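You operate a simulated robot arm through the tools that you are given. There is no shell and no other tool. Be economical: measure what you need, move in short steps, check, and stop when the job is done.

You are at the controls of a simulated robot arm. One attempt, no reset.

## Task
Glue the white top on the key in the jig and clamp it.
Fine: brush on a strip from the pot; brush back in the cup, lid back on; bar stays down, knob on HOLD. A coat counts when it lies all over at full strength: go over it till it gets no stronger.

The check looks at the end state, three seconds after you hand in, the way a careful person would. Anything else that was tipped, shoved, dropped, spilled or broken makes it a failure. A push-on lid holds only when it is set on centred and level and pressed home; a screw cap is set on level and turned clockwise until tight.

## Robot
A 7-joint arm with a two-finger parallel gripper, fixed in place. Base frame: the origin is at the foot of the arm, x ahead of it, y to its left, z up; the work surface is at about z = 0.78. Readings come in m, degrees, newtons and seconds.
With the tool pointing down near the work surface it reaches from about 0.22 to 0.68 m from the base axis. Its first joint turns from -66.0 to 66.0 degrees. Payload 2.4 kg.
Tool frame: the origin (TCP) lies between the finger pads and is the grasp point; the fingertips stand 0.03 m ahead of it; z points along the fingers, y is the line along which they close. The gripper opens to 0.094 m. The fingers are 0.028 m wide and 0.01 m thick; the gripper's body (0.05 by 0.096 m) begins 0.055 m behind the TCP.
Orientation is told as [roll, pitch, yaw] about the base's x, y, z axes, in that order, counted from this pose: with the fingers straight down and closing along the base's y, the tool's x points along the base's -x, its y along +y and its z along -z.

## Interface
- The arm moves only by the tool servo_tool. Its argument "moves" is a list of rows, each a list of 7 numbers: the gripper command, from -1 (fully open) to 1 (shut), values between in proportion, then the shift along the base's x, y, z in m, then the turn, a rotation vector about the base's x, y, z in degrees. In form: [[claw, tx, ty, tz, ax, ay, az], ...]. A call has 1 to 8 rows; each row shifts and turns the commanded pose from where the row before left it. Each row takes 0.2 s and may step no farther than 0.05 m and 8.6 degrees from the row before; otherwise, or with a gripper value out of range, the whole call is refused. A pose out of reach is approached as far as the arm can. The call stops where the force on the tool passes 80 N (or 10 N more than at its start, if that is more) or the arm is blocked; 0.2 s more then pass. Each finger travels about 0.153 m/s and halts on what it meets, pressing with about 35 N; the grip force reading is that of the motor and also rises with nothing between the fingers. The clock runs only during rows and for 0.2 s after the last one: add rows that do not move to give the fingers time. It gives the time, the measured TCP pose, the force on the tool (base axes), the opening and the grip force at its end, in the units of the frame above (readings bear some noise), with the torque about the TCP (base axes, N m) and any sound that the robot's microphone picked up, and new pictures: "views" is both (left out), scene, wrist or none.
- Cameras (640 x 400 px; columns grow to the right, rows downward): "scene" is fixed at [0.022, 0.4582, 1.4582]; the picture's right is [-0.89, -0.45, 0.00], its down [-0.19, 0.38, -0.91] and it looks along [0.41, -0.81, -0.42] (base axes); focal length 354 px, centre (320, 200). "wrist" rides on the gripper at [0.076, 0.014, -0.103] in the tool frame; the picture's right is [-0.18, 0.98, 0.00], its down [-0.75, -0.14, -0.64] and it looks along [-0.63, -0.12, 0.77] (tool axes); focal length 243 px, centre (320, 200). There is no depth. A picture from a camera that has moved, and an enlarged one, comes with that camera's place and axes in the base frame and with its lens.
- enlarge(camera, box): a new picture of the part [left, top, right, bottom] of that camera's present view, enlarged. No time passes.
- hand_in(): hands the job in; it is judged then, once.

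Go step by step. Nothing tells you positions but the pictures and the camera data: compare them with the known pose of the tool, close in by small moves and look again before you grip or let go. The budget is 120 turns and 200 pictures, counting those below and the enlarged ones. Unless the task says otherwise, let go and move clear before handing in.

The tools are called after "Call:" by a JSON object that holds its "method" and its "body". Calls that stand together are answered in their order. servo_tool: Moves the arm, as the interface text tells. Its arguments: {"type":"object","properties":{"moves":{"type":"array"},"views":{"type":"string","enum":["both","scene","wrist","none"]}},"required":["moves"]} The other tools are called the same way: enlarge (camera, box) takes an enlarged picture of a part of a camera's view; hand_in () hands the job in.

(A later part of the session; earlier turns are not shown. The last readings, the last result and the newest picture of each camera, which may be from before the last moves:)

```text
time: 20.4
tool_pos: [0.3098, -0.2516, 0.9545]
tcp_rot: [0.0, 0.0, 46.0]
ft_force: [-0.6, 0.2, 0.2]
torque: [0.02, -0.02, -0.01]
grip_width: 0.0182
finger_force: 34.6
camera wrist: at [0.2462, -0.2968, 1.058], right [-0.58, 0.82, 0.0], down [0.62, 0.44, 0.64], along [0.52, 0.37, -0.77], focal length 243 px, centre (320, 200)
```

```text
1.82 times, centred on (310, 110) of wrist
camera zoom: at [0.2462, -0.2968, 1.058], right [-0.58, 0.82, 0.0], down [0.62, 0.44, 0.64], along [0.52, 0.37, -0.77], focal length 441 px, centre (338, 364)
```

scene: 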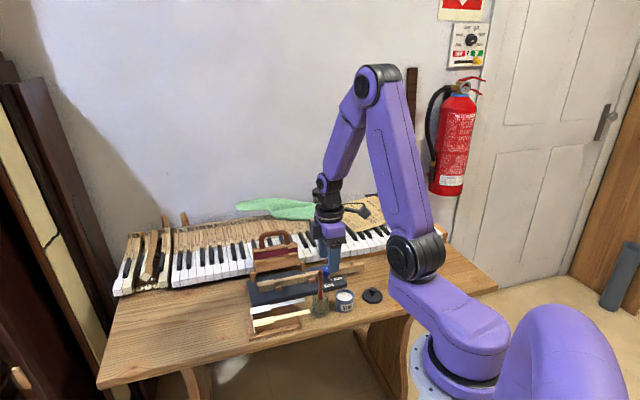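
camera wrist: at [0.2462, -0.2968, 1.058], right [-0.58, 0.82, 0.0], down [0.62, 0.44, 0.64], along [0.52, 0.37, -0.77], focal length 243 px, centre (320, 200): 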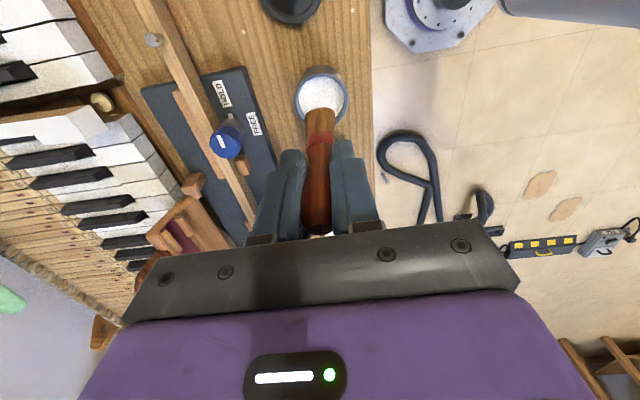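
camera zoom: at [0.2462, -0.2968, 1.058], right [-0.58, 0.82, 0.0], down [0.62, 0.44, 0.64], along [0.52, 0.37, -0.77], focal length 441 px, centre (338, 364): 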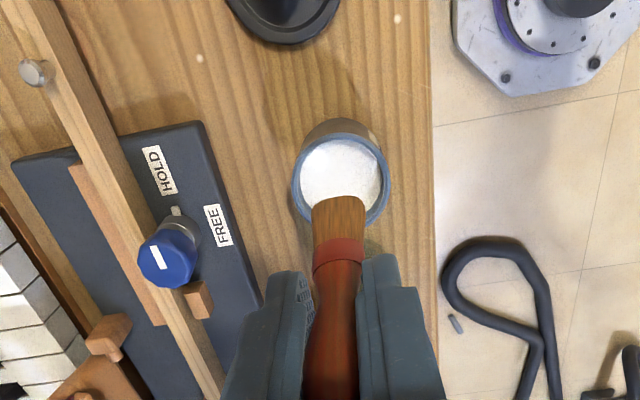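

Aligned with the pot. Dipping the bristles about 12 mm into the glue.

Call:
{"method": "servo_tool", "body": {"moves": [[1, 0, 0, -0.02, 0, 0, 0], [1, 0, 0, -0.015, 0, 0, 0], [1, 0, 0, -0.011, 0, 0, 0], [1, 0, 0, 0, 0, 0, 0]], "views": "none"}}

Call:
{"method": "enlarge", "body": {"camera": "scene", "box": [300, 240, 380, 320]}}

```text
time: 21.4
tool_pos: [0.3093, -0.252, 0.909]
tcp_rot: [-0.1, 0.0, 46.0]
ft_force: [0.4, 0.3, -0.7]
torque: [0.02, -0.02, 0.03]
grip_width: 0.0181
finger_force: 35.3
```

```text
5.00 times, centred on (340, 280) of scene
camera zoom: at [0.022, 0.4582, 1.4582], right [-0.89, -0.45, 0.0], down [-0.19, 0.38, -0.91], along [0.41, -0.81, -0.42], focal length 1768 px, centre (220, -200)
```

zoom: 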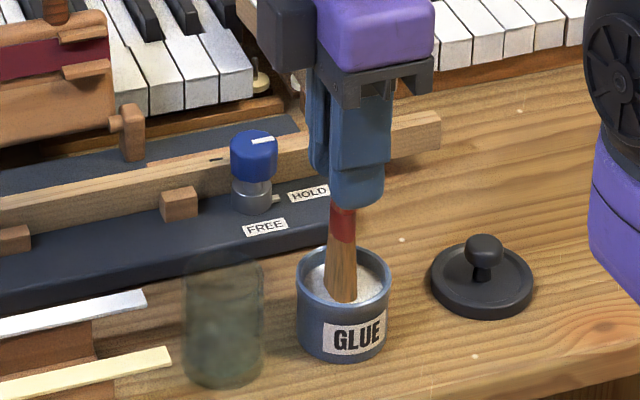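

Dipped. I raise slowly, pause to drain, and carry the brush above the tail end of the key's strip (key top z≈0.82, front end ≈[0.544, -0.180]).

Call:
{"method": "servo_tool", "body": {"moves": [[1, 0, 0, 0.015, 0, 0, 0], [1, 0, 0, 0.015, 0, 0, 0], [1, 0, 0, 0, 0, 0, 0], [1, 0, 0, 0.045, 0, 0, 0], [1, 0.045, -0.01, 0, 0, 0, 0], [1, 0.046, -0.011, 0, 0, 0, 0], [1, 0.046, -0.0105, 0, 0, 0, 0], [1, 0, 0, 0, 0, 0, 0]], "views": "wrist"}}

Call:
{"method": "enlarge", "body": {"camera": "scene", "box": [240, 220, 340, 300]}}

Call:
{"method": "enlarge", "body": {"camera": "wrist", "box": [220, 0, 400, 220]}}

```text
time: 23.2
tool_pos: [0.4473, -0.2828, 0.9814]
tcp_rot: [0.0, -0.1, 46.0]
ft_force: [0.3, -0.7, 0.0]
torque: [0.02, -0.01, -0.02]
grip_width: 0.0177
finger_force: 34.6
camera wrist: at [0.3834, -0.3283, 1.0853], right [-0.58, 0.82, 0.0], down [0.63, 0.44, 0.64], along [0.52, 0.37, -0.77], focal length 243 px, centre (320, 200)
```

wrist: 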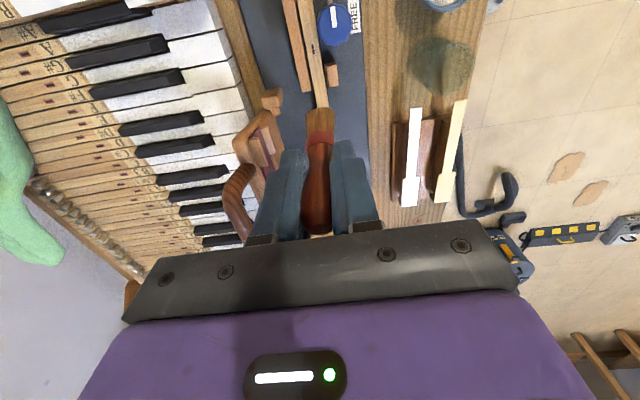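

```text
5.00 times, centred on (290, 260) of scene
camera zoom: at [0.022, 0.4582, 1.4582], right [-0.89, -0.45, 0.0], down [-0.19, 0.38, -0.91], along [0.41, -0.81, -0.42], focal length 1768 px, centre (470, -100)
```

zoom: 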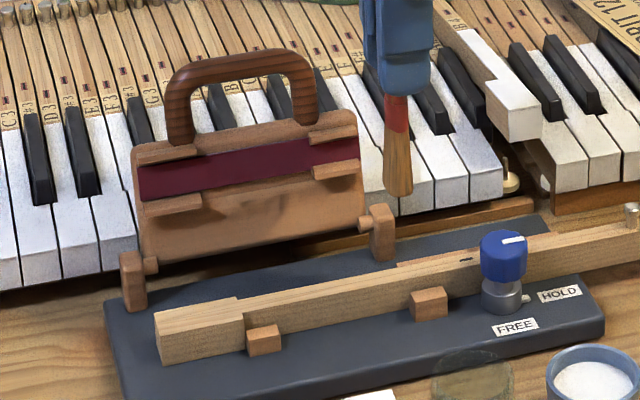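

```text
1.82 times, centred on (310, 110) of wrist
camera zoom: at [0.3834, -0.3283, 1.0853], right [-0.58, 0.82, 0.0], down [0.63, 0.44, 0.64], along [0.52, 0.37, -0.77], focal length 441 px, centre (338, 364)
```

zoom: 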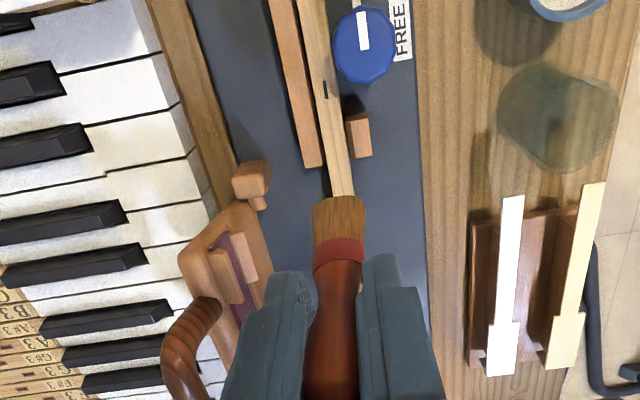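

Brush is right over the key line. Lower to just touch the key, then check.

Call:
{"method": "servo_tool", "body": {"moves": [[1, 0, 0, -0.02, 0, 0, 0], [1, 0, 0, -0.02, 0, 0, 0], [1, 0, 0, -0.012, 0, 0, 0], [1, 0, 0, 0, 0, 0, 0]], "views": "none"}}

Call:
{"method": "enlarge", "body": {"camera": "scene", "box": [240, 220, 340, 300]}}

Call:
{"method": "enlarge", "body": {"camera": "wrist", "box": [220, 0, 400, 220]}}

```text
time: 24.2
tool_pos: [0.4471, -0.2838, 0.9312]
tcp_rot: [0.0, 0.1, 46.1]
ft_force: [0.3, -0.2, 0.2]
torque: [-0.01, 0.01, 0.0]
grip_width: 0.0182
finger_force: 34.7
```

```text
5.00 times, centred on (290, 260) of scene
camera zoom: at [0.022, 0.4582, 1.4582], right [-0.89, -0.45, 0.0], down [-0.19, 0.38, -0.91], along [0.41, -0.81, -0.42], focal length 1768 px, centre (470, -100)
```

zoom: 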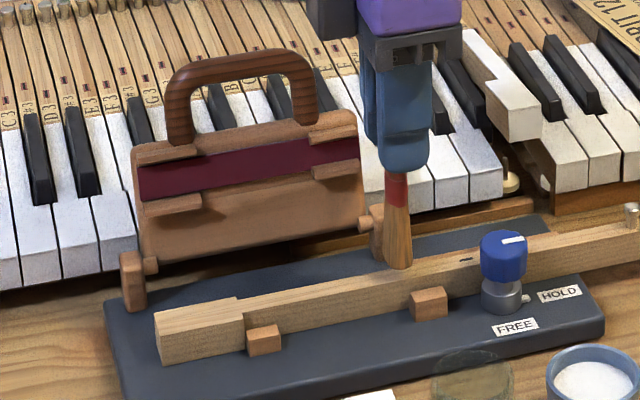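

```text
1.82 times, centred on (310, 110) of wrist
camera zoom: at [0.3844, -0.3282, 1.0346], right [-0.58, 0.82, 0.0], down [0.62, 0.44, 0.64], along [0.52, 0.37, -0.77], focal length 441 px, centre (338, 364)
```

zoom: 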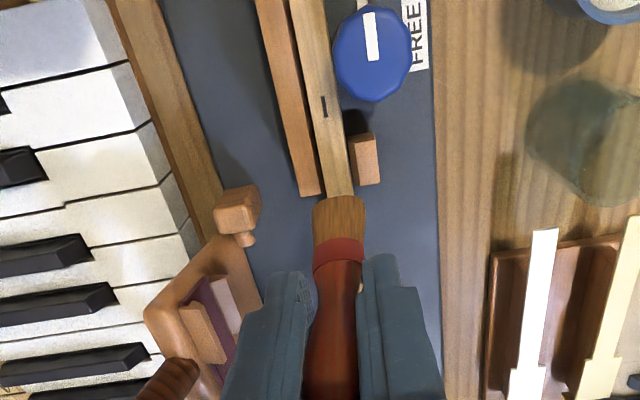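

Bristles are about touching. I lower 3 mm and stroke toward the front.

Call:
{"method": "servo_tool", "body": {"moves": [[1, 0, 0, -0.0035, 0, 0, 0], [1, 0.0166, 0.0173, 0, 0, 0, 0], [1, 0.0166, 0.0173, 0, 0, 0, 0], [1, 0.0166, 0.0173, 0, 0, 0, 0], [1, 0.0166, 0.0173, 0, 0, 0, 0], [1, 0.0166, 0.0173, 0, 0, 0, 0], [1, 0.0166, 0.0173, 0, 0, 0, 0]], "views": "none"}}

Call:
{"method": "enlarge", "body": {"camera": "scene", "box": [240, 220, 340, 300]}}

Call:
{"method": "enlarge", "body": {"camera": "wrist", "box": [220, 0, 400, 220]}}

```text
time: 25.8
tool_pos: [0.5465, -0.1793, 0.9277]
tcp_rot: [-0.1, 0.0, 46.1]
ft_force: [-1.0, 0.6, 0.4]
torque: [0.0, 0.0, 0.03]
grip_width: 0.018
finger_force: 34.6
```

```text
5.00 times, centred on (290, 260) of scene
camera zoom: at [0.022, 0.4582, 1.4582], right [-0.89, -0.45, 0.0], down [-0.19, 0.38, -0.91], along [0.41, -0.81, -0.42], focal length 1768 px, centre (470, -100)
```

zoom: 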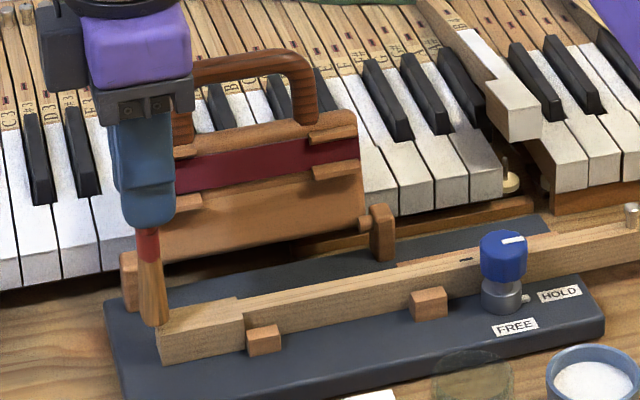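

```text
1.82 times, centred on (310, 110) of wrist
camera zoom: at [0.4834, -0.2243, 1.0314], right [-0.58, 0.81, 0.0], down [0.62, 0.44, 0.64], along [0.52, 0.37, -0.77], focal length 441 px, centre (338, 364)
```

zoom: 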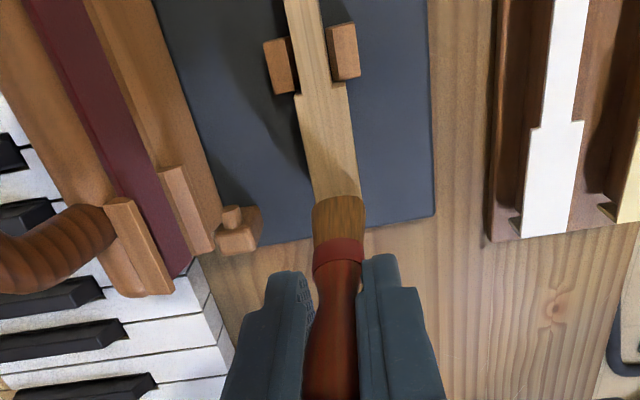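

No coat visible. I zoom on the bristles to see whether they carry glue and how high they ride.

Call:
{"method": "enlarge", "body": {"camera": "scene", "box": [250, 260, 290, 300]}}

Call:
{"method": "enlarge", "body": {"camera": "wrist", "box": [280, 30, 360, 150]}}

```text
10.00 times, centred on (270, 280) of scene
camera zoom: at [0.022, 0.4582, 1.4582], right [-0.89, -0.45, 0.0], down [-0.19, 0.38, -0.91], along [0.41, -0.81, -0.42], focal length 3536 px, centre (820, -600)
```

zoom: 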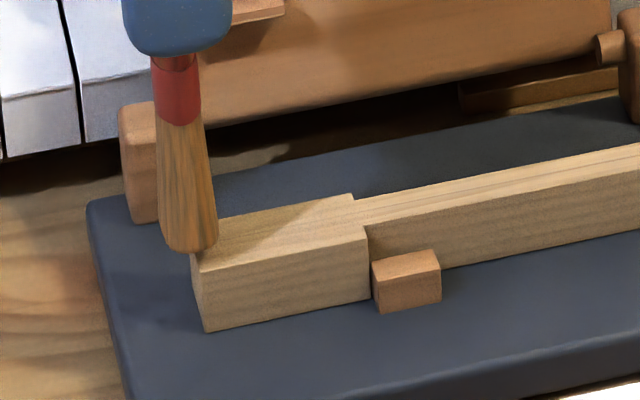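

```text
3.33 times, centred on (320, 90) of wrist
camera zoom: at [0.4834, -0.2243, 1.0314], right [-0.58, 0.81, 0.0], down [0.62, 0.44, 0.64], along [0.52, 0.37, -0.77], focal length 809 px, centre (320, 567)
```

zoom: 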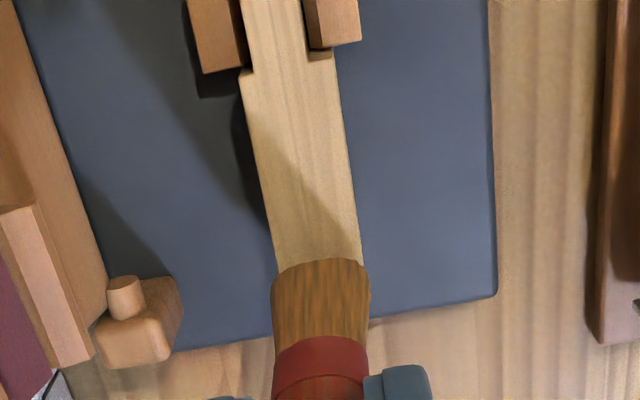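

I'll try a stroke back toward the tail 4 mm lower to see whether anything is deposited.

Call:
{"method": "servo_tool", "body": {"moves": [[1, -0.004, -0.0042, -0.004, 0, 0, 0], [1, -0.0166, -0.0173, 0, 0, 0, 0], [1, -0.0166, -0.0173, 0, 0, 0, 0], [1, -0.0166, -0.0173, 0, 0, 0, 0], [1, 0, 0, 0, 0, 0, 0]], "views": "none"}}

Call:
{"method": "enlarge", "body": {"camera": "scene", "box": [250, 250, 310, 300]}}

```text
time: 27.0
tool_pos: [0.4913, -0.236, 0.9241]
tcp_rot: [0.0, -0.1, 46.0]
ft_force: [-0.9, -0.5, 0.2]
torque: [-0.01, -0.04, 0.05]
grip_width: 0.0178
finger_force: 35.3
```

```text
8.00 times, centred on (280, 275) of scene
camera zoom: at [0.022, 0.4582, 1.4582], right [-0.89, -0.45, 0.0], down [-0.19, 0.38, -0.91], along [0.41, -0.81, -0.42], focal length 2829 px, centre (640, -400)
```

zoom: 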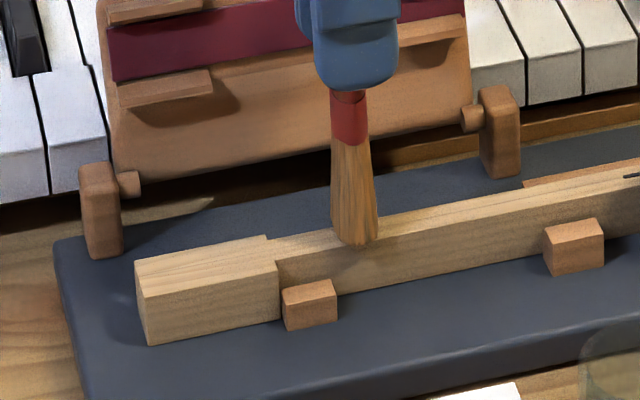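

Bristles touch but leave nothing, so the brush isn't loaded. Back to the pot for a deeper dip.

Call:
{"method": "servo_tool", "body": {"moves": [[1, 0, 0, 0.045, 0, 0, 0], [1, -0.045, -0.004, 0.015, 0, 0, 0], [1, -0.046, -0.004, 0, 0, 0, 0], [1, -0.046, -0.004, 0, 0, 0, 0], [1, -0.045, -0.0035, 0, 0, 0, 0], [1, 0, 0, -0.03, 0, 0, 0], [1, 0, 0, 0, 0, 0, 0]], "views": "none"}}

Call:
{"method": "enlarge", "body": {"camera": "scene", "box": [300, 240, 380, 320]}}

Call:
{"method": "enlarge", "body": {"camera": "wrist", "box": [260, 40, 400, 180]}}

```text
time: 28.6
tool_pos: [0.3122, -0.2521, 0.9548]
tcp_rot: [0.1, 0.0, 46.1]
ft_force: [0.3, 0.1, -0.5]
torque: [0.02, -0.01, 0.01]
grip_width: 0.018
finger_force: 35.1
```

```text
5.00 times, centred on (340, 280) of scene
camera zoom: at [0.022, 0.4582, 1.4582], right [-0.89, -0.45, 0.0], down [-0.19, 0.38, -0.91], along [0.41, -0.81, -0.42], focal length 1768 px, centre (220, -200)
```

zoom: 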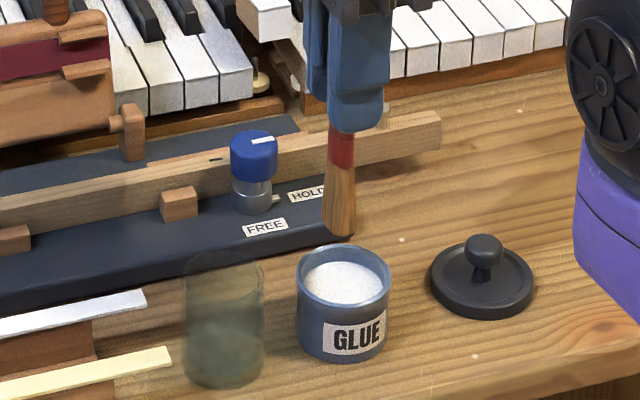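

```text
2.86 times, centred on (330, 110) of wrist
camera zoom: at [0.2493, -0.2966, 1.0585], right [-0.58, 0.82, 0.0], down [0.62, 0.44, 0.64], along [0.52, 0.37, -0.77], focal length 693 px, centre (291, 457)
```

zoom: 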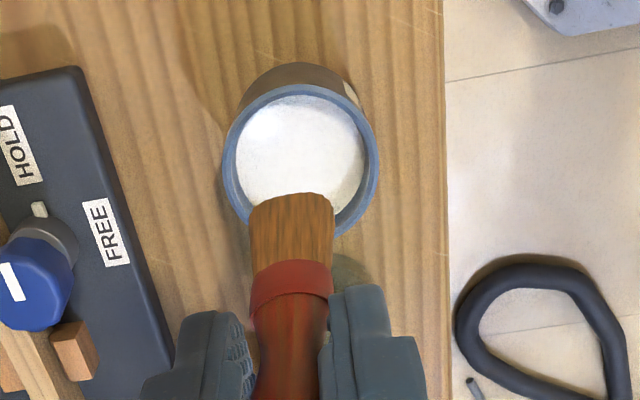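

Call:
{"method": "servo_tool", "body": {"moves": [[1, -0.003, 0.001, -0.015, 0, 0, 0], [1, 0, 0, -0.02, 0, 0, 0], [1, 0, 0, -0.015, 0, 0, 0], [1, 0, 0, -0.006, 0, 0, 0], [1, 0, 0, 0, 0, 0, 0], [1, 0, 0, 0, 0, 0, 0]], "views": "none"}}

Call:
{"method": "enlarge", "body": {"camera": "scene", "box": [300, 240, 380, 320]}}

```text
time: 30.0
tool_pos: [0.3094, -0.2511, 0.8974]
tcp_rot: [-0.2, 0.1, 46.0]
ft_force: [-2.7, 3.6, 31.4]
torque: [0.27, 0.27, -0.02]
grip_width: 0.018
finger_force: 34.5
```

```text
5.00 times, centred on (340, 280) of scene
camera zoom: at [0.0216, 0.4586, 1.4581], right [-0.89, -0.45, 0.0], down [-0.19, 0.38, -0.91], along [0.41, -0.81, -0.42], focal length 1768 px, centre (220, -200)
```

zoom: 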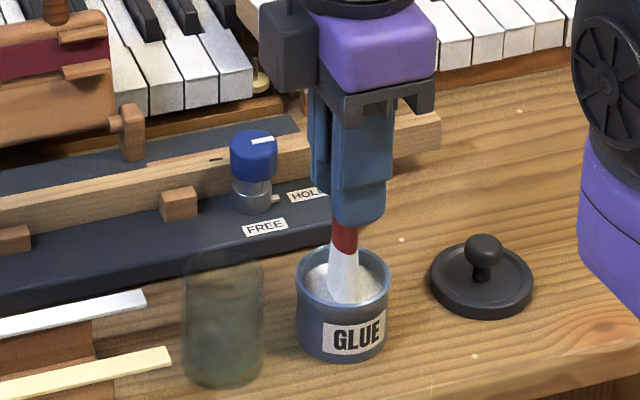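

Now the bristles are white with glue. Raise, drain a moment, go back above the key tail.

Call:
{"method": "servo_tool", "body": {"moves": [[1, 0, 0, 0.012, 0, 0, 0], [1, 0, 0, 0.015, 0, 0, 0], [1, 0, 0, 0, 0, 0, 0], [1, 0, 0, 0.045, 0, 0, 0], [1, 0.045, -0.01, 0.015, 0, 0, 0], [1, 0.046, -0.011, 0, 0, 0, 0], [1, 0.046, -0.011, 0, 0, 0, 0], [1, 0, 0, 0, 0, 0, 0]], "views": "none"}}

Call:
{"method": "enlarge", "body": {"camera": "scene", "box": [250, 210, 350, 300]}}

Call:
{"method": "enlarge", "body": {"camera": "wrist", "box": [220, 0, 400, 220]}}

```text
time: 31.8
tool_pos: [0.4463, -0.2822, 0.9844]
tcp_rot: [0.0, -0.1, 46.0]
ft_force: [-0.1, -0.3, 0.2]
torque: [-0.01, -0.04, -0.01]
grip_width: 0.0178
finger_force: 35.3
```

```text
4.44 times, centred on (300, 255) of scene
camera zoom: at [0.022, 0.4582, 1.4582], right [-0.89, -0.45, 0.0], down [-0.19, 0.38, -0.91], along [0.41, -0.81, -0.42], focal length 1572 px, centre (409, -44)
```

zoom: 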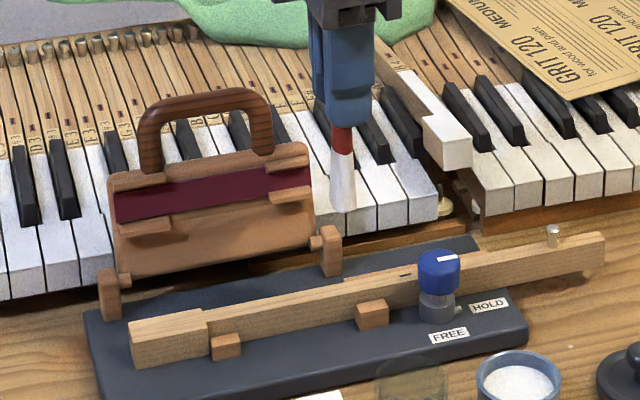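

```text
1.82 times, centred on (310, 110) of wrist
camera zoom: at [0.3835, -0.3265, 1.0878], right [-0.58, 0.82, 0.0], down [0.63, 0.44, 0.64], along [0.52, 0.37, -0.77], focal length 441 px, centre (338, 364)
```

zoom: 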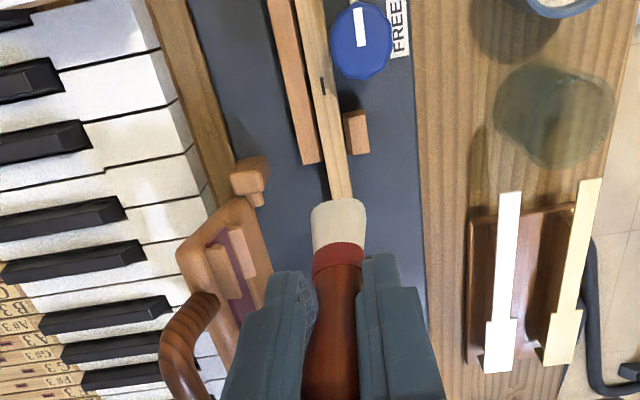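

Loaded. Lower to the key and stroke toward the front.

Call:
{"method": "servo_tool", "body": {"moves": [[1, 0.0005, -0.0008, -0.035, 0, 0, 0], [1, 0, 0, -0.0245, 0, 0, 0], [1, 0.0166, 0.0173, 0, 0, 0, 0], [1, 0.0166, 0.0173, 0, 0, 0, 0], [1, 0.0166, 0.0173, 0, 0, 0, 0], [1, 0.0166, 0.0173, 0, 0, 0, 0], [1, 0.0166, 0.0173, 0, 0, 0, 0], [1, 0.0146, 0.0153, 0, 0, 0, 0]], "views": "none"}}

Call:
{"method": "enlarge", "body": {"camera": "scene", "box": [250, 240, 330, 300]}}

Call:
{"method": "enlarge", "body": {"camera": "wrist", "box": [220, 0, 400, 220]}}

```text
time: 33.6
tool_pos: [0.5434, -0.1823, 0.9265]
tcp_rot: [0.1, 0.0, 46.0]
ft_force: [-0.4, -0.2, -0.5]
torque: [-0.01, -0.01, -0.01]
grip_width: 0.018
finger_force: 34.5
```

```text
6.67 times, centred on (290, 270) of scene
camera zoom: at [0.022, 0.4582, 1.4582], right [-0.89, -0.45, 0.0], down [-0.19, 0.38, -0.91], along [0.41, -0.81, -0.42], focal length 2358 px, centre (520, -267)
```

zoom: 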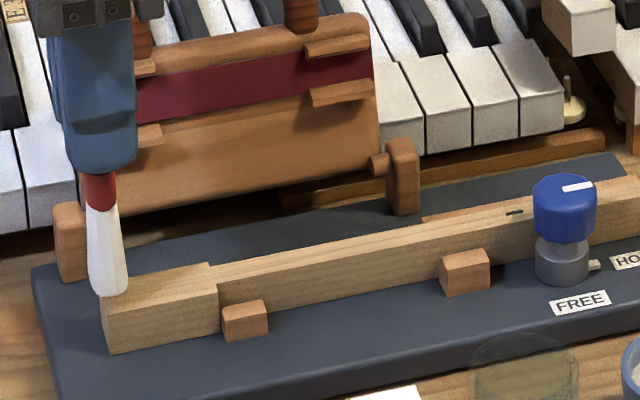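

```text
1.82 times, centred on (310, 110) of wrist
camera zoom: at [0.4803, -0.2266, 1.0297], right [-0.58, 0.81, 0.0], down [0.62, 0.44, 0.64], along [0.52, 0.37, -0.77], focal length 441 px, centre (338, 364)
```

zoom: 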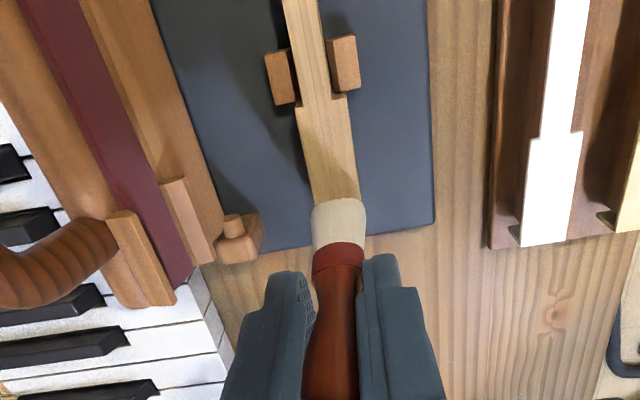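

No coat yet, so not in contact. I move 1 cm in from the front and lower in small steps until I feel contact.

Call:
{"method": "servo_tool", "body": {"moves": [[1, -0.007, -0.0073, -0.002, 0, 0, 0], [1, 0, 0, -0.003, 0, 0, 0], [1, 0, 0, 0, 0, 0, 0]], "views": "none"}}

Call:
{"method": "servo_tool", "body": {"moves": [[1, 0, 0, -0.002, 0, 0, 0], [1, 0, 0, 0, 0, 0, 0]], "views": "none"}}

Call:
{"method": "enlarge", "body": {"camera": "scene", "box": [250, 240, 330, 300]}}

```text
time: 34.4
tool_pos: [0.5353, -0.1896, 0.9222]
tcp_rot: [0.0, 0.0, 45.9]
ft_force: [-0.8, -0.2, -0.2]
torque: [-0.01, 0.0, 0.0]
grip_width: 0.0181
finger_force: 35.2
```

```text
time: 35.0
tool_pos: [0.536, -0.1885, 0.919]
tcp_rot: [-0.1, 0.0, 46.1]
ft_force: [0.4, 0.5, -0.6]
torque: [0.02, 0.0, 0.0]
grip_width: 0.0179
finger_force: 34.6
```

```text
6.67 times, centred on (290, 270) of scene
camera zoom: at [0.022, 0.4582, 1.4582], right [-0.89, -0.45, 0.0], down [-0.19, 0.38, -0.91], along [0.41, -0.81, -0.42], focal length 2358 px, centre (520, -267)
```

zoom: 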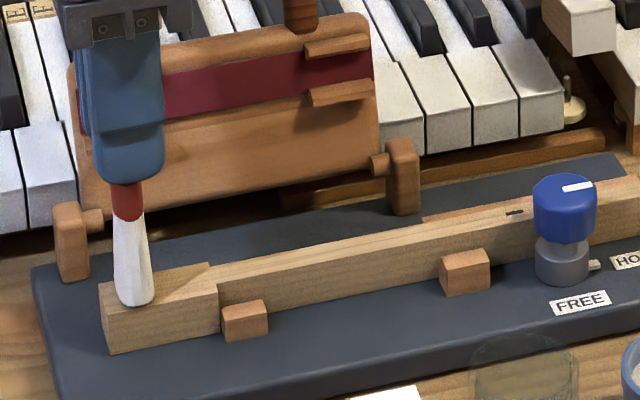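

Bristles look to be at/just under the key surface now. Stroke backwards at this height and look.

Call:
{"method": "servo_tool", "body": {"moves": [[1, -0.0166, -0.0173, 0, 0, 0, 0], [1, -0.0166, -0.0173, 0, 0, 0, 0], [1, -0.0166, -0.0173, 0, 0, 0, 0]], "views": "none"}}

Call:
{"method": "enlarge", "body": {"camera": "scene", "box": [250, 240, 330, 300]}}

Call:
{"method": "enlarge", "body": {"camera": "wrist", "box": [220, 0, 400, 220]}}

```text
time: 35.8
tool_pos: [0.4858, -0.2394, 0.9197]
tcp_rot: [0.0, 0.0, 46.0]
ft_force: [-0.7, -0.6, -0.9]
torque: [-0.01, -0.02, 0.0]
grip_width: 0.018
finger_force: 35.0
```

```text
6.67 times, centred on (290, 270) of scene
camera zoom: at [0.022, 0.4582, 1.4582], right [-0.89, -0.45, 0.0], down [-0.19, 0.38, -0.91], along [0.41, -0.81, -0.42], focal length 2358 px, centre (520, -267)
```

zoom: 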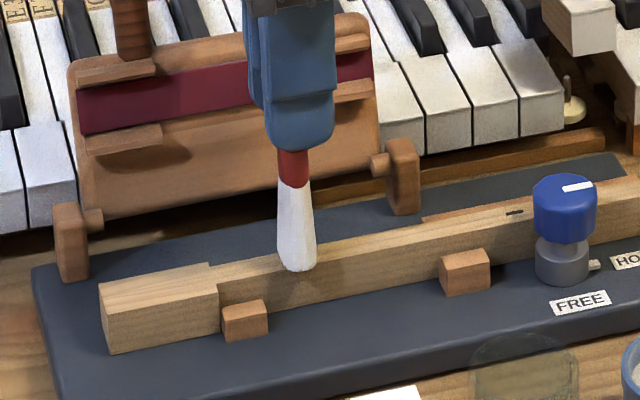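

```text
1.82 times, centred on (310, 110) of wrist
camera zoom: at [0.423, -0.2845, 1.0229], right [-0.58, 0.81, 0.0], down [0.62, 0.44, 0.64], along [0.52, 0.37, -0.77], focal length 441 px, centre (338, 364)
```

zoom: 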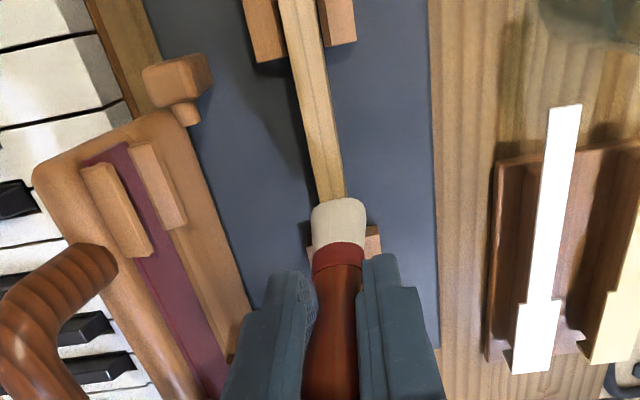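

Still no contact. Lower step by step here (away from the pegs).

Call:
{"method": "servo_tool", "body": {"moves": [[1, 0, 0, -0.002, 0, 0, 0], [1, 0, 0, 0, 0, 0, 0]], "views": "none"}}

Call:
{"method": "servo_tool", "body": {"moves": [[1, 0, 0, -0.002, 0, 0, 0], [1, 0, 0, 0, 0, 0, 0]], "views": "none"}}

Call:
{"method": "servo_tool", "body": {"moves": [[1, 0, 0, -0.002, 0, 0, 0], [1, 0, 0, 0, 0, 0, 0]], "views": "none"}}

Call:
{"method": "enlarge", "body": {"camera": "scene", "box": [250, 240, 330, 300]}}

```text
time: 36.4
tool_pos: [0.487, -0.2401, 0.9168]
tcp_rot: [0.0, 0.0, 46.0]
ft_force: [-0.3, -0.1, 0.3]
torque: [0.0, 0.0, -0.02]
grip_width: 0.0181
finger_force: 35.2
```

```text
time: 37.0
tool_pos: [0.4868, -0.2401, 0.9162]
tcp_rot: [-0.1, -0.1, 46.0]
ft_force: [-4.4, 1.7, 21.2]
torque: [0.18, 0.33, 0.0]
grip_width: 0.0181
finger_force: 35.6
```

```text
time: 37.6
tool_pos: [0.4867, -0.2393, 0.9145]
tcp_rot: [-0.1, -0.1, 45.9]
ft_force: [-2.6, 2.7, 31.5]
torque: [0.28, 0.18, 0.03]
grip_width: 0.0178
finger_force: 34.6
```

```text
6.67 times, centred on (290, 270) of scene
camera zoom: at [0.0214, 0.4586, 1.4581], right [-0.89, -0.45, 0.0], down [-0.19, 0.38, -0.91], along [0.41, -0.81, -0.42], focal length 2358 px, centre (520, -267)
```

zoom: 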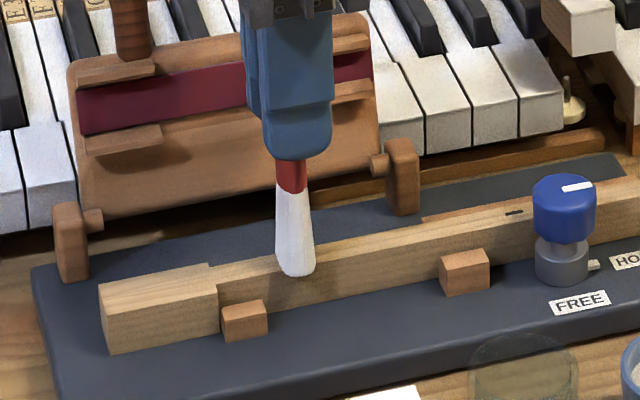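

Contact at TCP z≈0.916. I ease up slightly and stroke to the front lightly.

Call:
{"method": "servo_tool", "body": {"moves": [[1, 0, 0, 0.0015, 0, 0, 0], [1, 0.0138, 0.0144, 0, 0, 0, 0], [1, 0.0138, 0.0144, 0, 0, 0, 0], [1, 0, 0, 0, 0, 0, 0]], "views": "none"}}

Call:
{"method": "enlarge", "body": {"camera": "scene", "box": [250, 240, 330, 300]}}

Call:
{"method": "enlarge", "body": {"camera": "wrist", "box": [220, 0, 400, 220]}}

```text
time: 38.6
tool_pos: [0.5154, -0.2085, 0.9131]
tcp_rot: [0.1, -0.1, 46.2]
ft_force: [0.1, 0.4, 0.3]
torque: [0.03, -0.04, 0.0]
grip_width: 0.018
finger_force: 34.7
```

```text
6.67 times, centred on (290, 270) of scene
camera zoom: at [0.022, 0.4582, 1.4582], right [-0.89, -0.45, 0.0], down [-0.19, 0.38, -0.91], along [0.41, -0.81, -0.42], focal length 2358 px, centre (520, -267)
```

zoom: 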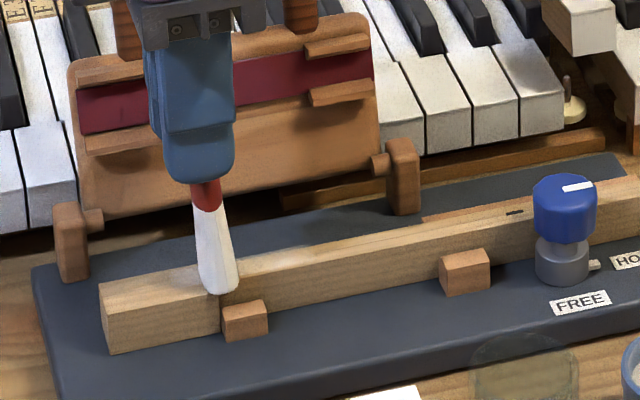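

```text
1.82 times, centred on (310, 110) of wrist
camera zoom: at [0.4523, -0.2533, 1.0171], right [-0.58, 0.81, 0.0], down [0.62, 0.44, 0.64], along [0.52, 0.37, -0.77], focal length 441 px, centre (338, 364)
```

zoom: 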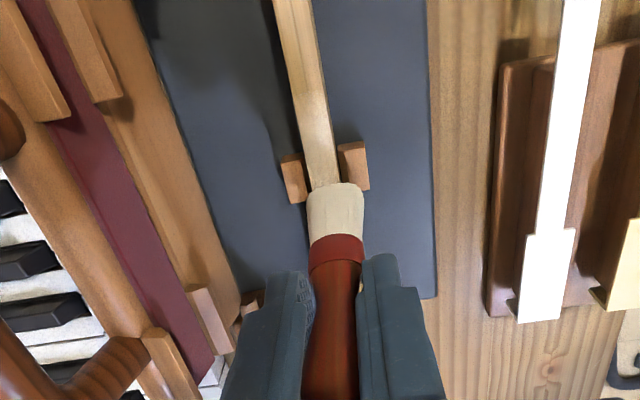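

Call:
{"method": "enlarge", "body": {"camera": "scene", "box": [262, 258, 302, 292]}}

Call:
{"method": "enlarge", "body": {"camera": "wrist", "box": [270, 0, 350, 120]}}

```text
11.76 times, centred on (282, 275) of scene
camera zoom: at [0.022, 0.4582, 1.4582], right [-0.89, -0.45, 0.0], down [-0.19, 0.38, -0.91], along [0.41, -0.81, -0.42], focal length 4161 px, centre (767, -682)
```

zoom: 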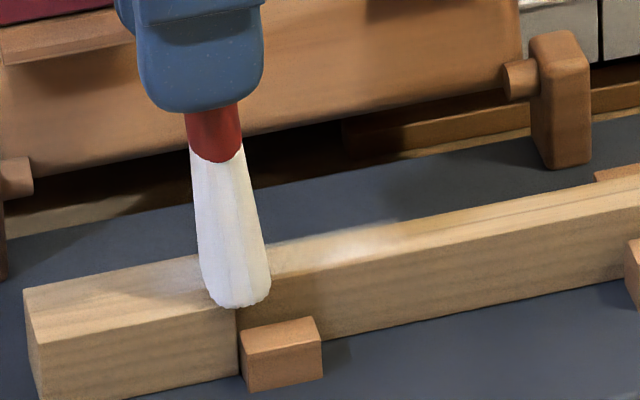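

```text
3.33 times, centred on (310, 60) of wrist
camera zoom: at [0.4523, -0.2533, 1.0171], right [-0.58, 0.81, 0.0], down [0.62, 0.44, 0.64], along [0.52, 0.37, -0.77], focal length 809 px, centre (353, 667)
```

zoom: 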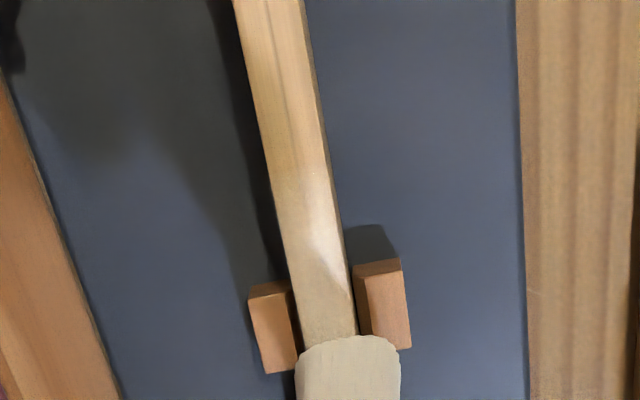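

A faint coat appeared where the bristles pressed, so contact works. Continue to the front slightly lower, then back.

Call:
{"method": "servo_tool", "body": {"moves": [[1, 0.004, 0.004, -0.0015, 0, 0, 0], [1, 0.0124, 0.013, 0, 0, 0, 0], [1, 0.0124, 0.013, 0, 0, 0, 0], [1, 0, 0, 0, 0, 0, 0]], "views": "none"}}

Call:
{"method": "enlarge", "body": {"camera": "scene", "box": [250, 250, 310, 300]}}

Call:
{"method": "enlarge", "body": {"camera": "wrist", "box": [260, 0, 360, 150]}}

```text
time: 39.6
tool_pos: [0.5444, -0.182, 0.9138]
tcp_rot: [-0.1, 0.0, 46.0]
ft_force: [0.2, -0.1, 5.1]
torque: [-0.05, 0.01, 0.0]
grip_width: 0.0177
finger_force: 35.3
```

```text
8.00 times, centred on (280, 275) of scene
camera zoom: at [0.0219, 0.4583, 1.4582], right [-0.89, -0.45, 0.0], down [-0.19, 0.38, -0.91], along [0.41, -0.81, -0.42], focal length 2829 px, centre (640, -400)
```

zoom: 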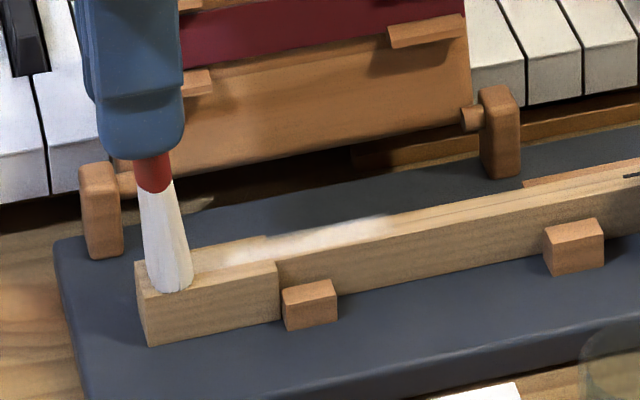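

```text
2.67 times, centred on (310, 75) of wrist
camera zoom: at [0.4806, -0.227, 1.0164], right [-0.58, 0.82, 0.0], down [0.62, 0.44, 0.64], along [0.52, 0.37, -0.77], focal length 647 px, centre (347, 533)
```

zoom: 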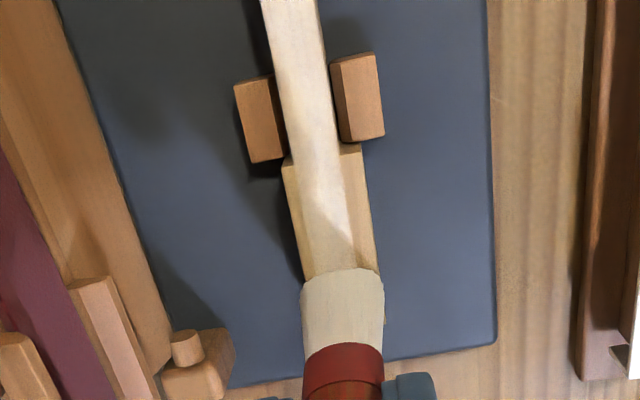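

Coat works, stripe ~13 mm wide. I finish to the front edge, then go over the head offset to either side.

Call:
{"method": "servo_tool", "body": {"moves": [[1, 0.009, 0.0095, 0, 0, 0, 0], [1, -0.0043, 0.0041, 0, 0, 0, 0], [1, -0.0138, -0.0144, 0, 0, 0, 0], [1, -0.0138, -0.0144, 0, 0, 0, 0], [1, -0.008, -0.008, 0, 0, 0, 0], [1, 0, 0, 0, 0, 0, 0]], "views": "none"}}

Call:
{"method": "enlarge", "body": {"camera": "scene", "box": [250, 250, 310, 300]}}

Call:
{"method": "enlarge", "body": {"camera": "wrist", "box": [260, 0, 360, 150]}}

```text
time: 41.0
tool_pos: [0.5109, -0.2048, 0.9139]
tcp_rot: [0.0, 0.0, 46.0]
ft_force: [-0.2, -0.3, -0.1]
torque: [-0.02, -0.02, -0.01]
grip_width: 0.0182
finger_force: 34.7
```

```text
8.00 times, centred on (280, 275) of scene
camera zoom: at [0.022, 0.4582, 1.4582], right [-0.89, -0.45, 0.0], down [-0.19, 0.38, -0.91], along [0.41, -0.81, -0.42], focal length 2829 px, centre (640, -400)
```

zoom: 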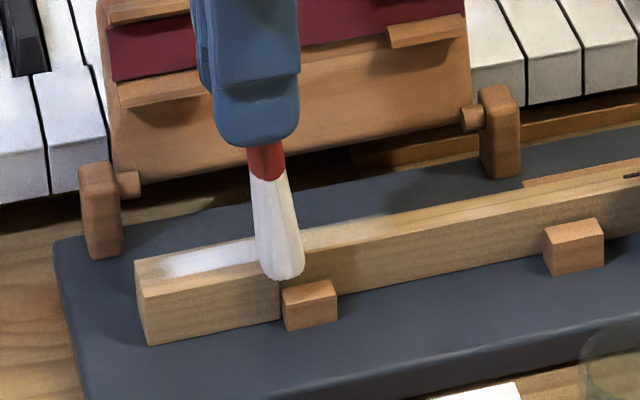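

```text
2.67 times, centred on (310, 75) of wrist
camera zoom: at [0.4488, -0.2495, 1.0177], right [-0.58, 0.82, 0.0], down [0.63, 0.44, 0.64], along [0.52, 0.37, -0.77], focal length 647 px, centre (347, 533)
```

zoom: 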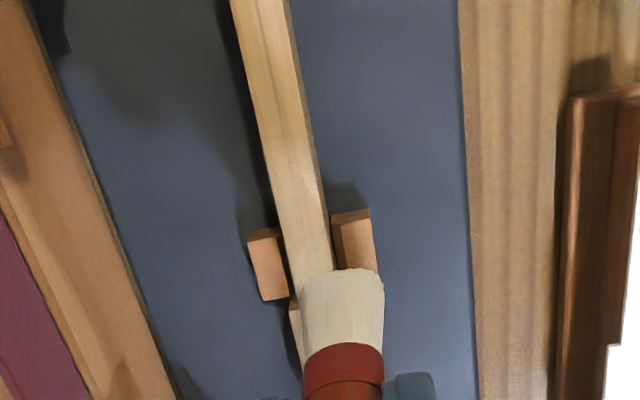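

Head centre is white now. Next the -w side toward the front, then return.

Call:
{"method": "servo_tool", "body": {"moves": [[1, 0.0086, -0.0083, 0, 0, 0, 0], [1, 0.0138, 0.0144, 0, 0, 0, 0], [1, 0.0138, 0.0144, 0, 0, 0, 0], [1, 0.008, 0.008, 0, 0, 0, 0], [1, -0.0138, -0.0144, 0, 0, 0, 0], [1, -0.0138, -0.0144, 0, 0, 0, 0], [1, -0.0138, -0.0144, 0, 0, 0, 0], [1, 0, 0, 0, 0, 0, 0]], "views": "none"}}

Call:
{"method": "enlarge", "body": {"camera": "scene", "box": [250, 250, 310, 300]}}

Call:
{"method": "enlarge", "body": {"camera": "wrist", "box": [260, 0, 360, 150]}}

```text
time: 42.8
tool_pos: [0.5148, -0.2203, 0.9134]
tcp_rot: [-0.1, 0.0, 46.0]
ft_force: [3.0, 1.1, 7.8]
torque: [0.2, -0.17, -0.01]
grip_width: 0.0182
finger_force: 35.0
```

```text
8.00 times, centred on (280, 275) of scene
camera zoom: at [0.0219, 0.4583, 1.4582], right [-0.89, -0.45, 0.0], down [-0.19, 0.38, -0.91], along [0.41, -0.81, -0.42], focal length 2829 px, centre (640, -400)
```

zoom: 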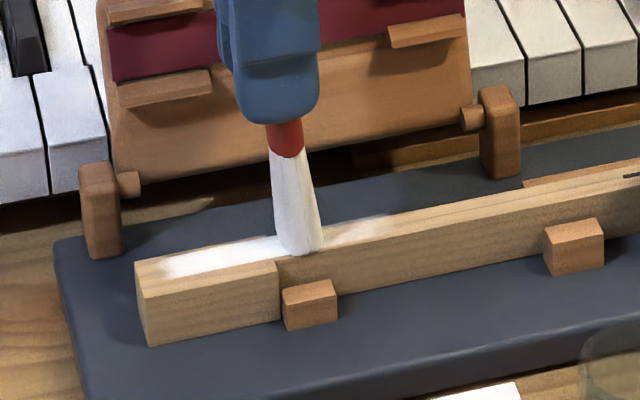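

```text
2.67 times, centred on (310, 75) of wrist
camera zoom: at [0.451, -0.2652, 1.0164], right [-0.58, 0.81, 0.0], down [0.62, 0.44, 0.64], along [0.52, 0.37, -0.77], focal length 647 px, centre (347, 533)
```

zoom: 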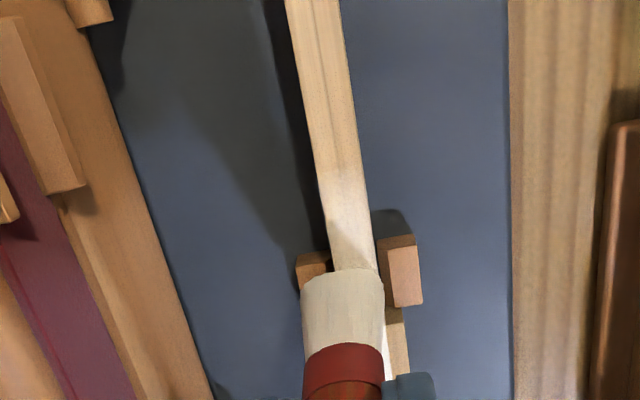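

White band grows; the near (+w) side and the front centimetre still need glue. I go to +w and stroke past the front edge and back.

Call:
{"method": "servo_tool", "body": {"moves": [[1, -0.0094, 0.009, 0, 0, 0, 0], [1, 0.0121, 0.0127, 0, 0, 0, 0], [1, 0.0121, 0.0127, 0, 0, 0, 0], [1, 0.0121, 0.0127, 0, 0, 0, 0], [1, 0.0115, 0.012, 0, 0, 0, 0], [1, 0.005, -0.005, 0, 0, 0, 0], [1, 0.006, -0.006, 0, 0, 0, 0], [1, 0, 0, 0, 0, 0, 0]], "views": "none"}}

Call:
{"method": "enlarge", "body": {"camera": "scene", "box": [250, 250, 310, 300]}}

Call:
{"method": "enlarge", "body": {"camera": "wrist", "box": [260, 0, 360, 150]}}

```text
time: 44.6
tool_pos: [0.5636, -0.1707, 0.913]
tcp_rot: [0.1, 0.0, 46.0]
ft_force: [0.3, 0.4, 0.0]
torque: [-0.01, 0.01, 0.03]
grip_width: 0.0181
finger_force: 34.6
```

```text
8.00 times, centred on (280, 275) of scene
camera zoom: at [0.022, 0.4582, 1.4582], right [-0.89, -0.45, 0.0], down [-0.19, 0.38, -0.91], along [0.41, -0.81, -0.42], focal length 2829 px, centre (640, -400)
```

zoom: 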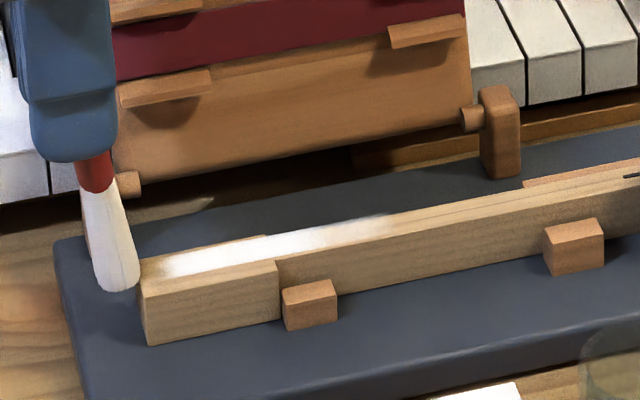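

```text
2.67 times, centred on (310, 75) of wrist
camera zoom: at [0.5004, -0.2161, 1.016], right [-0.58, 0.82, 0.0], down [0.63, 0.44, 0.64], along [0.52, 0.37, -0.77], focal length 647 px, centre (347, 533)
```

zoom: 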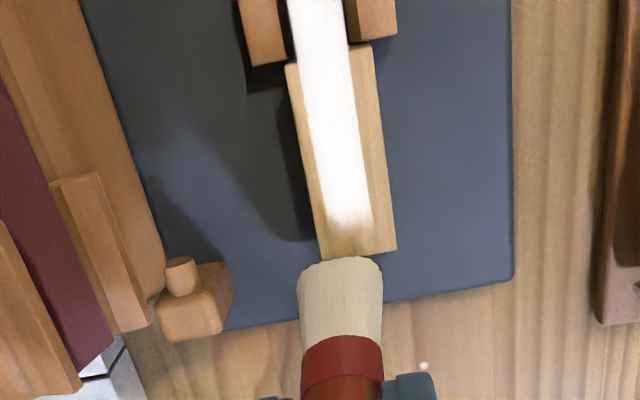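

The coat is a straight strip of tail width, fading ~8 mm from the front. I lift slightly, come back over the front edge at the centreline and stroke there.

Call:
{"method": "servo_tool", "body": {"moves": [[1, 0, 0, 0.004, 0, 0, 0], [1, -0.0055, -0.003, 0, 0, 0, 0], [1, 0, 0, -0.0045, 0, 0, 0], [1, -0.004, -0.004, 0, 0, 0, 0], [1, -0.004, -0.004, 0, 0, 0, 0], [1, 0.004, 0.004, 0, 0, 0, 0], [1, -0.009, -0.0095, 0, 0, 0, 0], [1, -0.009, -0.0095, 0, 0, 0, 0]], "views": "none"}}

Call:
{"method": "enlarge", "body": {"camera": "scene", "box": [250, 250, 310, 300]}}

```text
time: 46.4
tool_pos: [0.5355, -0.1984, 0.9134]
tcp_rot: [0.0, 0.0, 46.0]
ft_force: [1.2, 2.3, 6.1]
torque: [0.11, -0.12, -0.04]
grip_width: 0.0181
finger_force: 35.3
```

```text
8.00 times, centred on (280, 275) of scene
camera zoom: at [0.0219, 0.4583, 1.4582], right [-0.89, -0.45, 0.0], down [-0.19, 0.38, -0.91], along [0.41, -0.81, -0.42], focal length 2829 px, centre (640, -400)
```

zoom: 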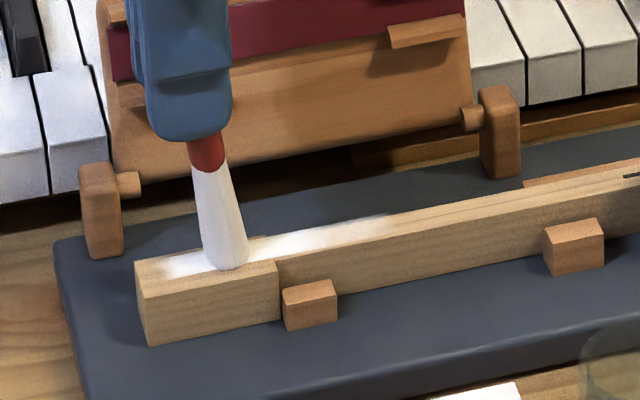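

Front end stays the same, so the strip likely starts there. Now stroke back along the whole tail.

Call:
{"method": "servo_tool", "body": {"moves": [[1, -0.0036, 0.0035, 0, 0, 0, 0], [1, -0.0124, -0.013, 0, 0, 0, 0], [1, -0.0124, -0.013, 0, 0, 0, 0], [1, -0.0124, -0.013, 0, 0, 0, 0], [1, -0.0124, -0.013, 0, 0, 0, 0], [1, -0.0124, -0.013, 0, 0, 0, 0], [1, -0.0124, -0.013, 0, 0, 0, 0]], "views": "none"}}

Call:
{"method": "enlarge", "body": {"camera": "scene", "box": [250, 240, 330, 300]}}

```text
time: 48.0
tool_pos: [0.4584, -0.2745, 0.9135]
tcp_rot: [0.0, 0.0, 46.0]
ft_force: [1.1, 1.1, 3.8]
torque: [0.12, -0.07, -0.01]
grip_width: 0.0179
finger_force: 34.9
```

```text
6.67 times, centred on (290, 270) of scene
camera zoom: at [0.0219, 0.4583, 1.4582], right [-0.89, -0.45, 0.0], down [-0.19, 0.38, -0.91], along [0.41, -0.81, -0.42], focal length 2358 px, centre (520, -267)
```

zoom: 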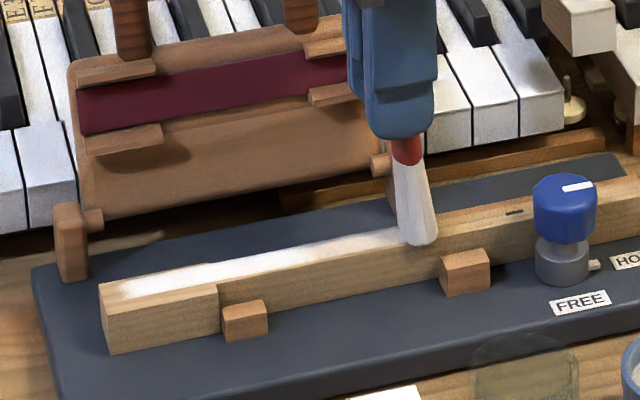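

The strip is now white along most of the key. I extend 1 cm further back and return forward with another pass.

Call:
{"method": "servo_tool", "body": {"moves": [[1, -0.0076, -0.008, 0, 0, 0, 0], [1, 0, 0, 0, 0, 0, 0], [1, 0.0124, 0.013, 0, 0, 0, 0], [1, 0.0124, 0.013, 0, 0, 0, 0], [1, 0.0124, 0.013, 0, 0, 0, 0], [1, 0.0124, 0.013, 0, 0, 0, 0], [1, 0.0124, 0.013, 0, 0, 0, 0]], "views": "none"}}

Call:
{"method": "enlarge", "body": {"camera": "scene", "box": [250, 240, 330, 300]}}

Call:
{"method": "enlarge", "body": {"camera": "wrist", "box": [240, 0, 360, 150]}}

```text
time: 49.6
tool_pos: [0.5126, -0.2141, 0.911]
tcp_rot: [-0.2, 0.0, 46.0]
ft_force: [-4.2, -4.6, 20.8]
torque: [-0.36, 0.53, 0.04]
grip_width: 0.0181
finger_force: 34.9
```

```text
6.67 times, centred on (290, 270) of scene
camera zoom: at [0.0216, 0.4583, 1.4582], right [-0.89, -0.45, 0.0], down [-0.19, 0.38, -0.91], along [0.41, -0.81, -0.42], focal length 2358 px, centre (520, -267)
```

zoom: 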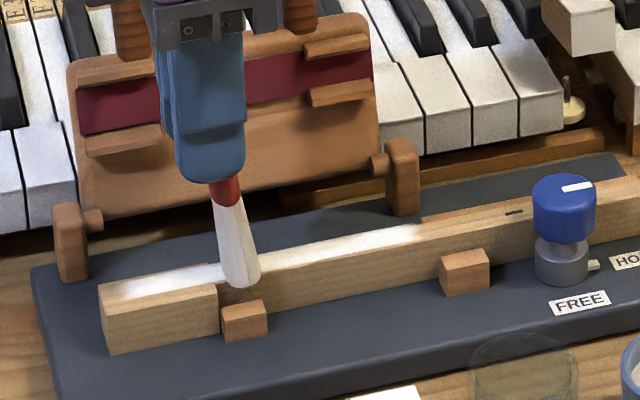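

```text
2.67 times, centred on (300, 75) of wrist
camera zoom: at [0.4496, -0.2582, 1.0148], right [-0.58, 0.82, 0.0], down [0.62, 0.44, 0.64], along [0.52, 0.37, -0.77], focal length 647 px, centre (373, 533)
```

zoom: 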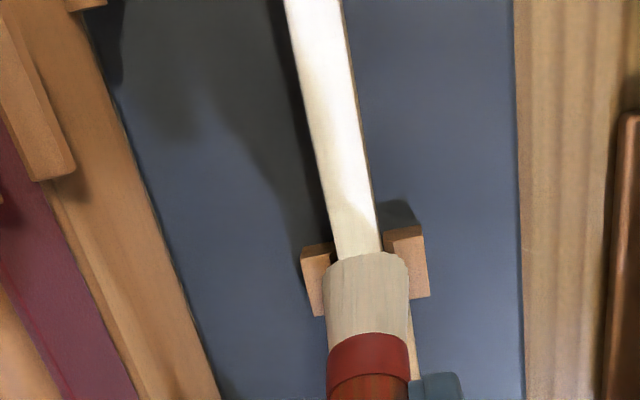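

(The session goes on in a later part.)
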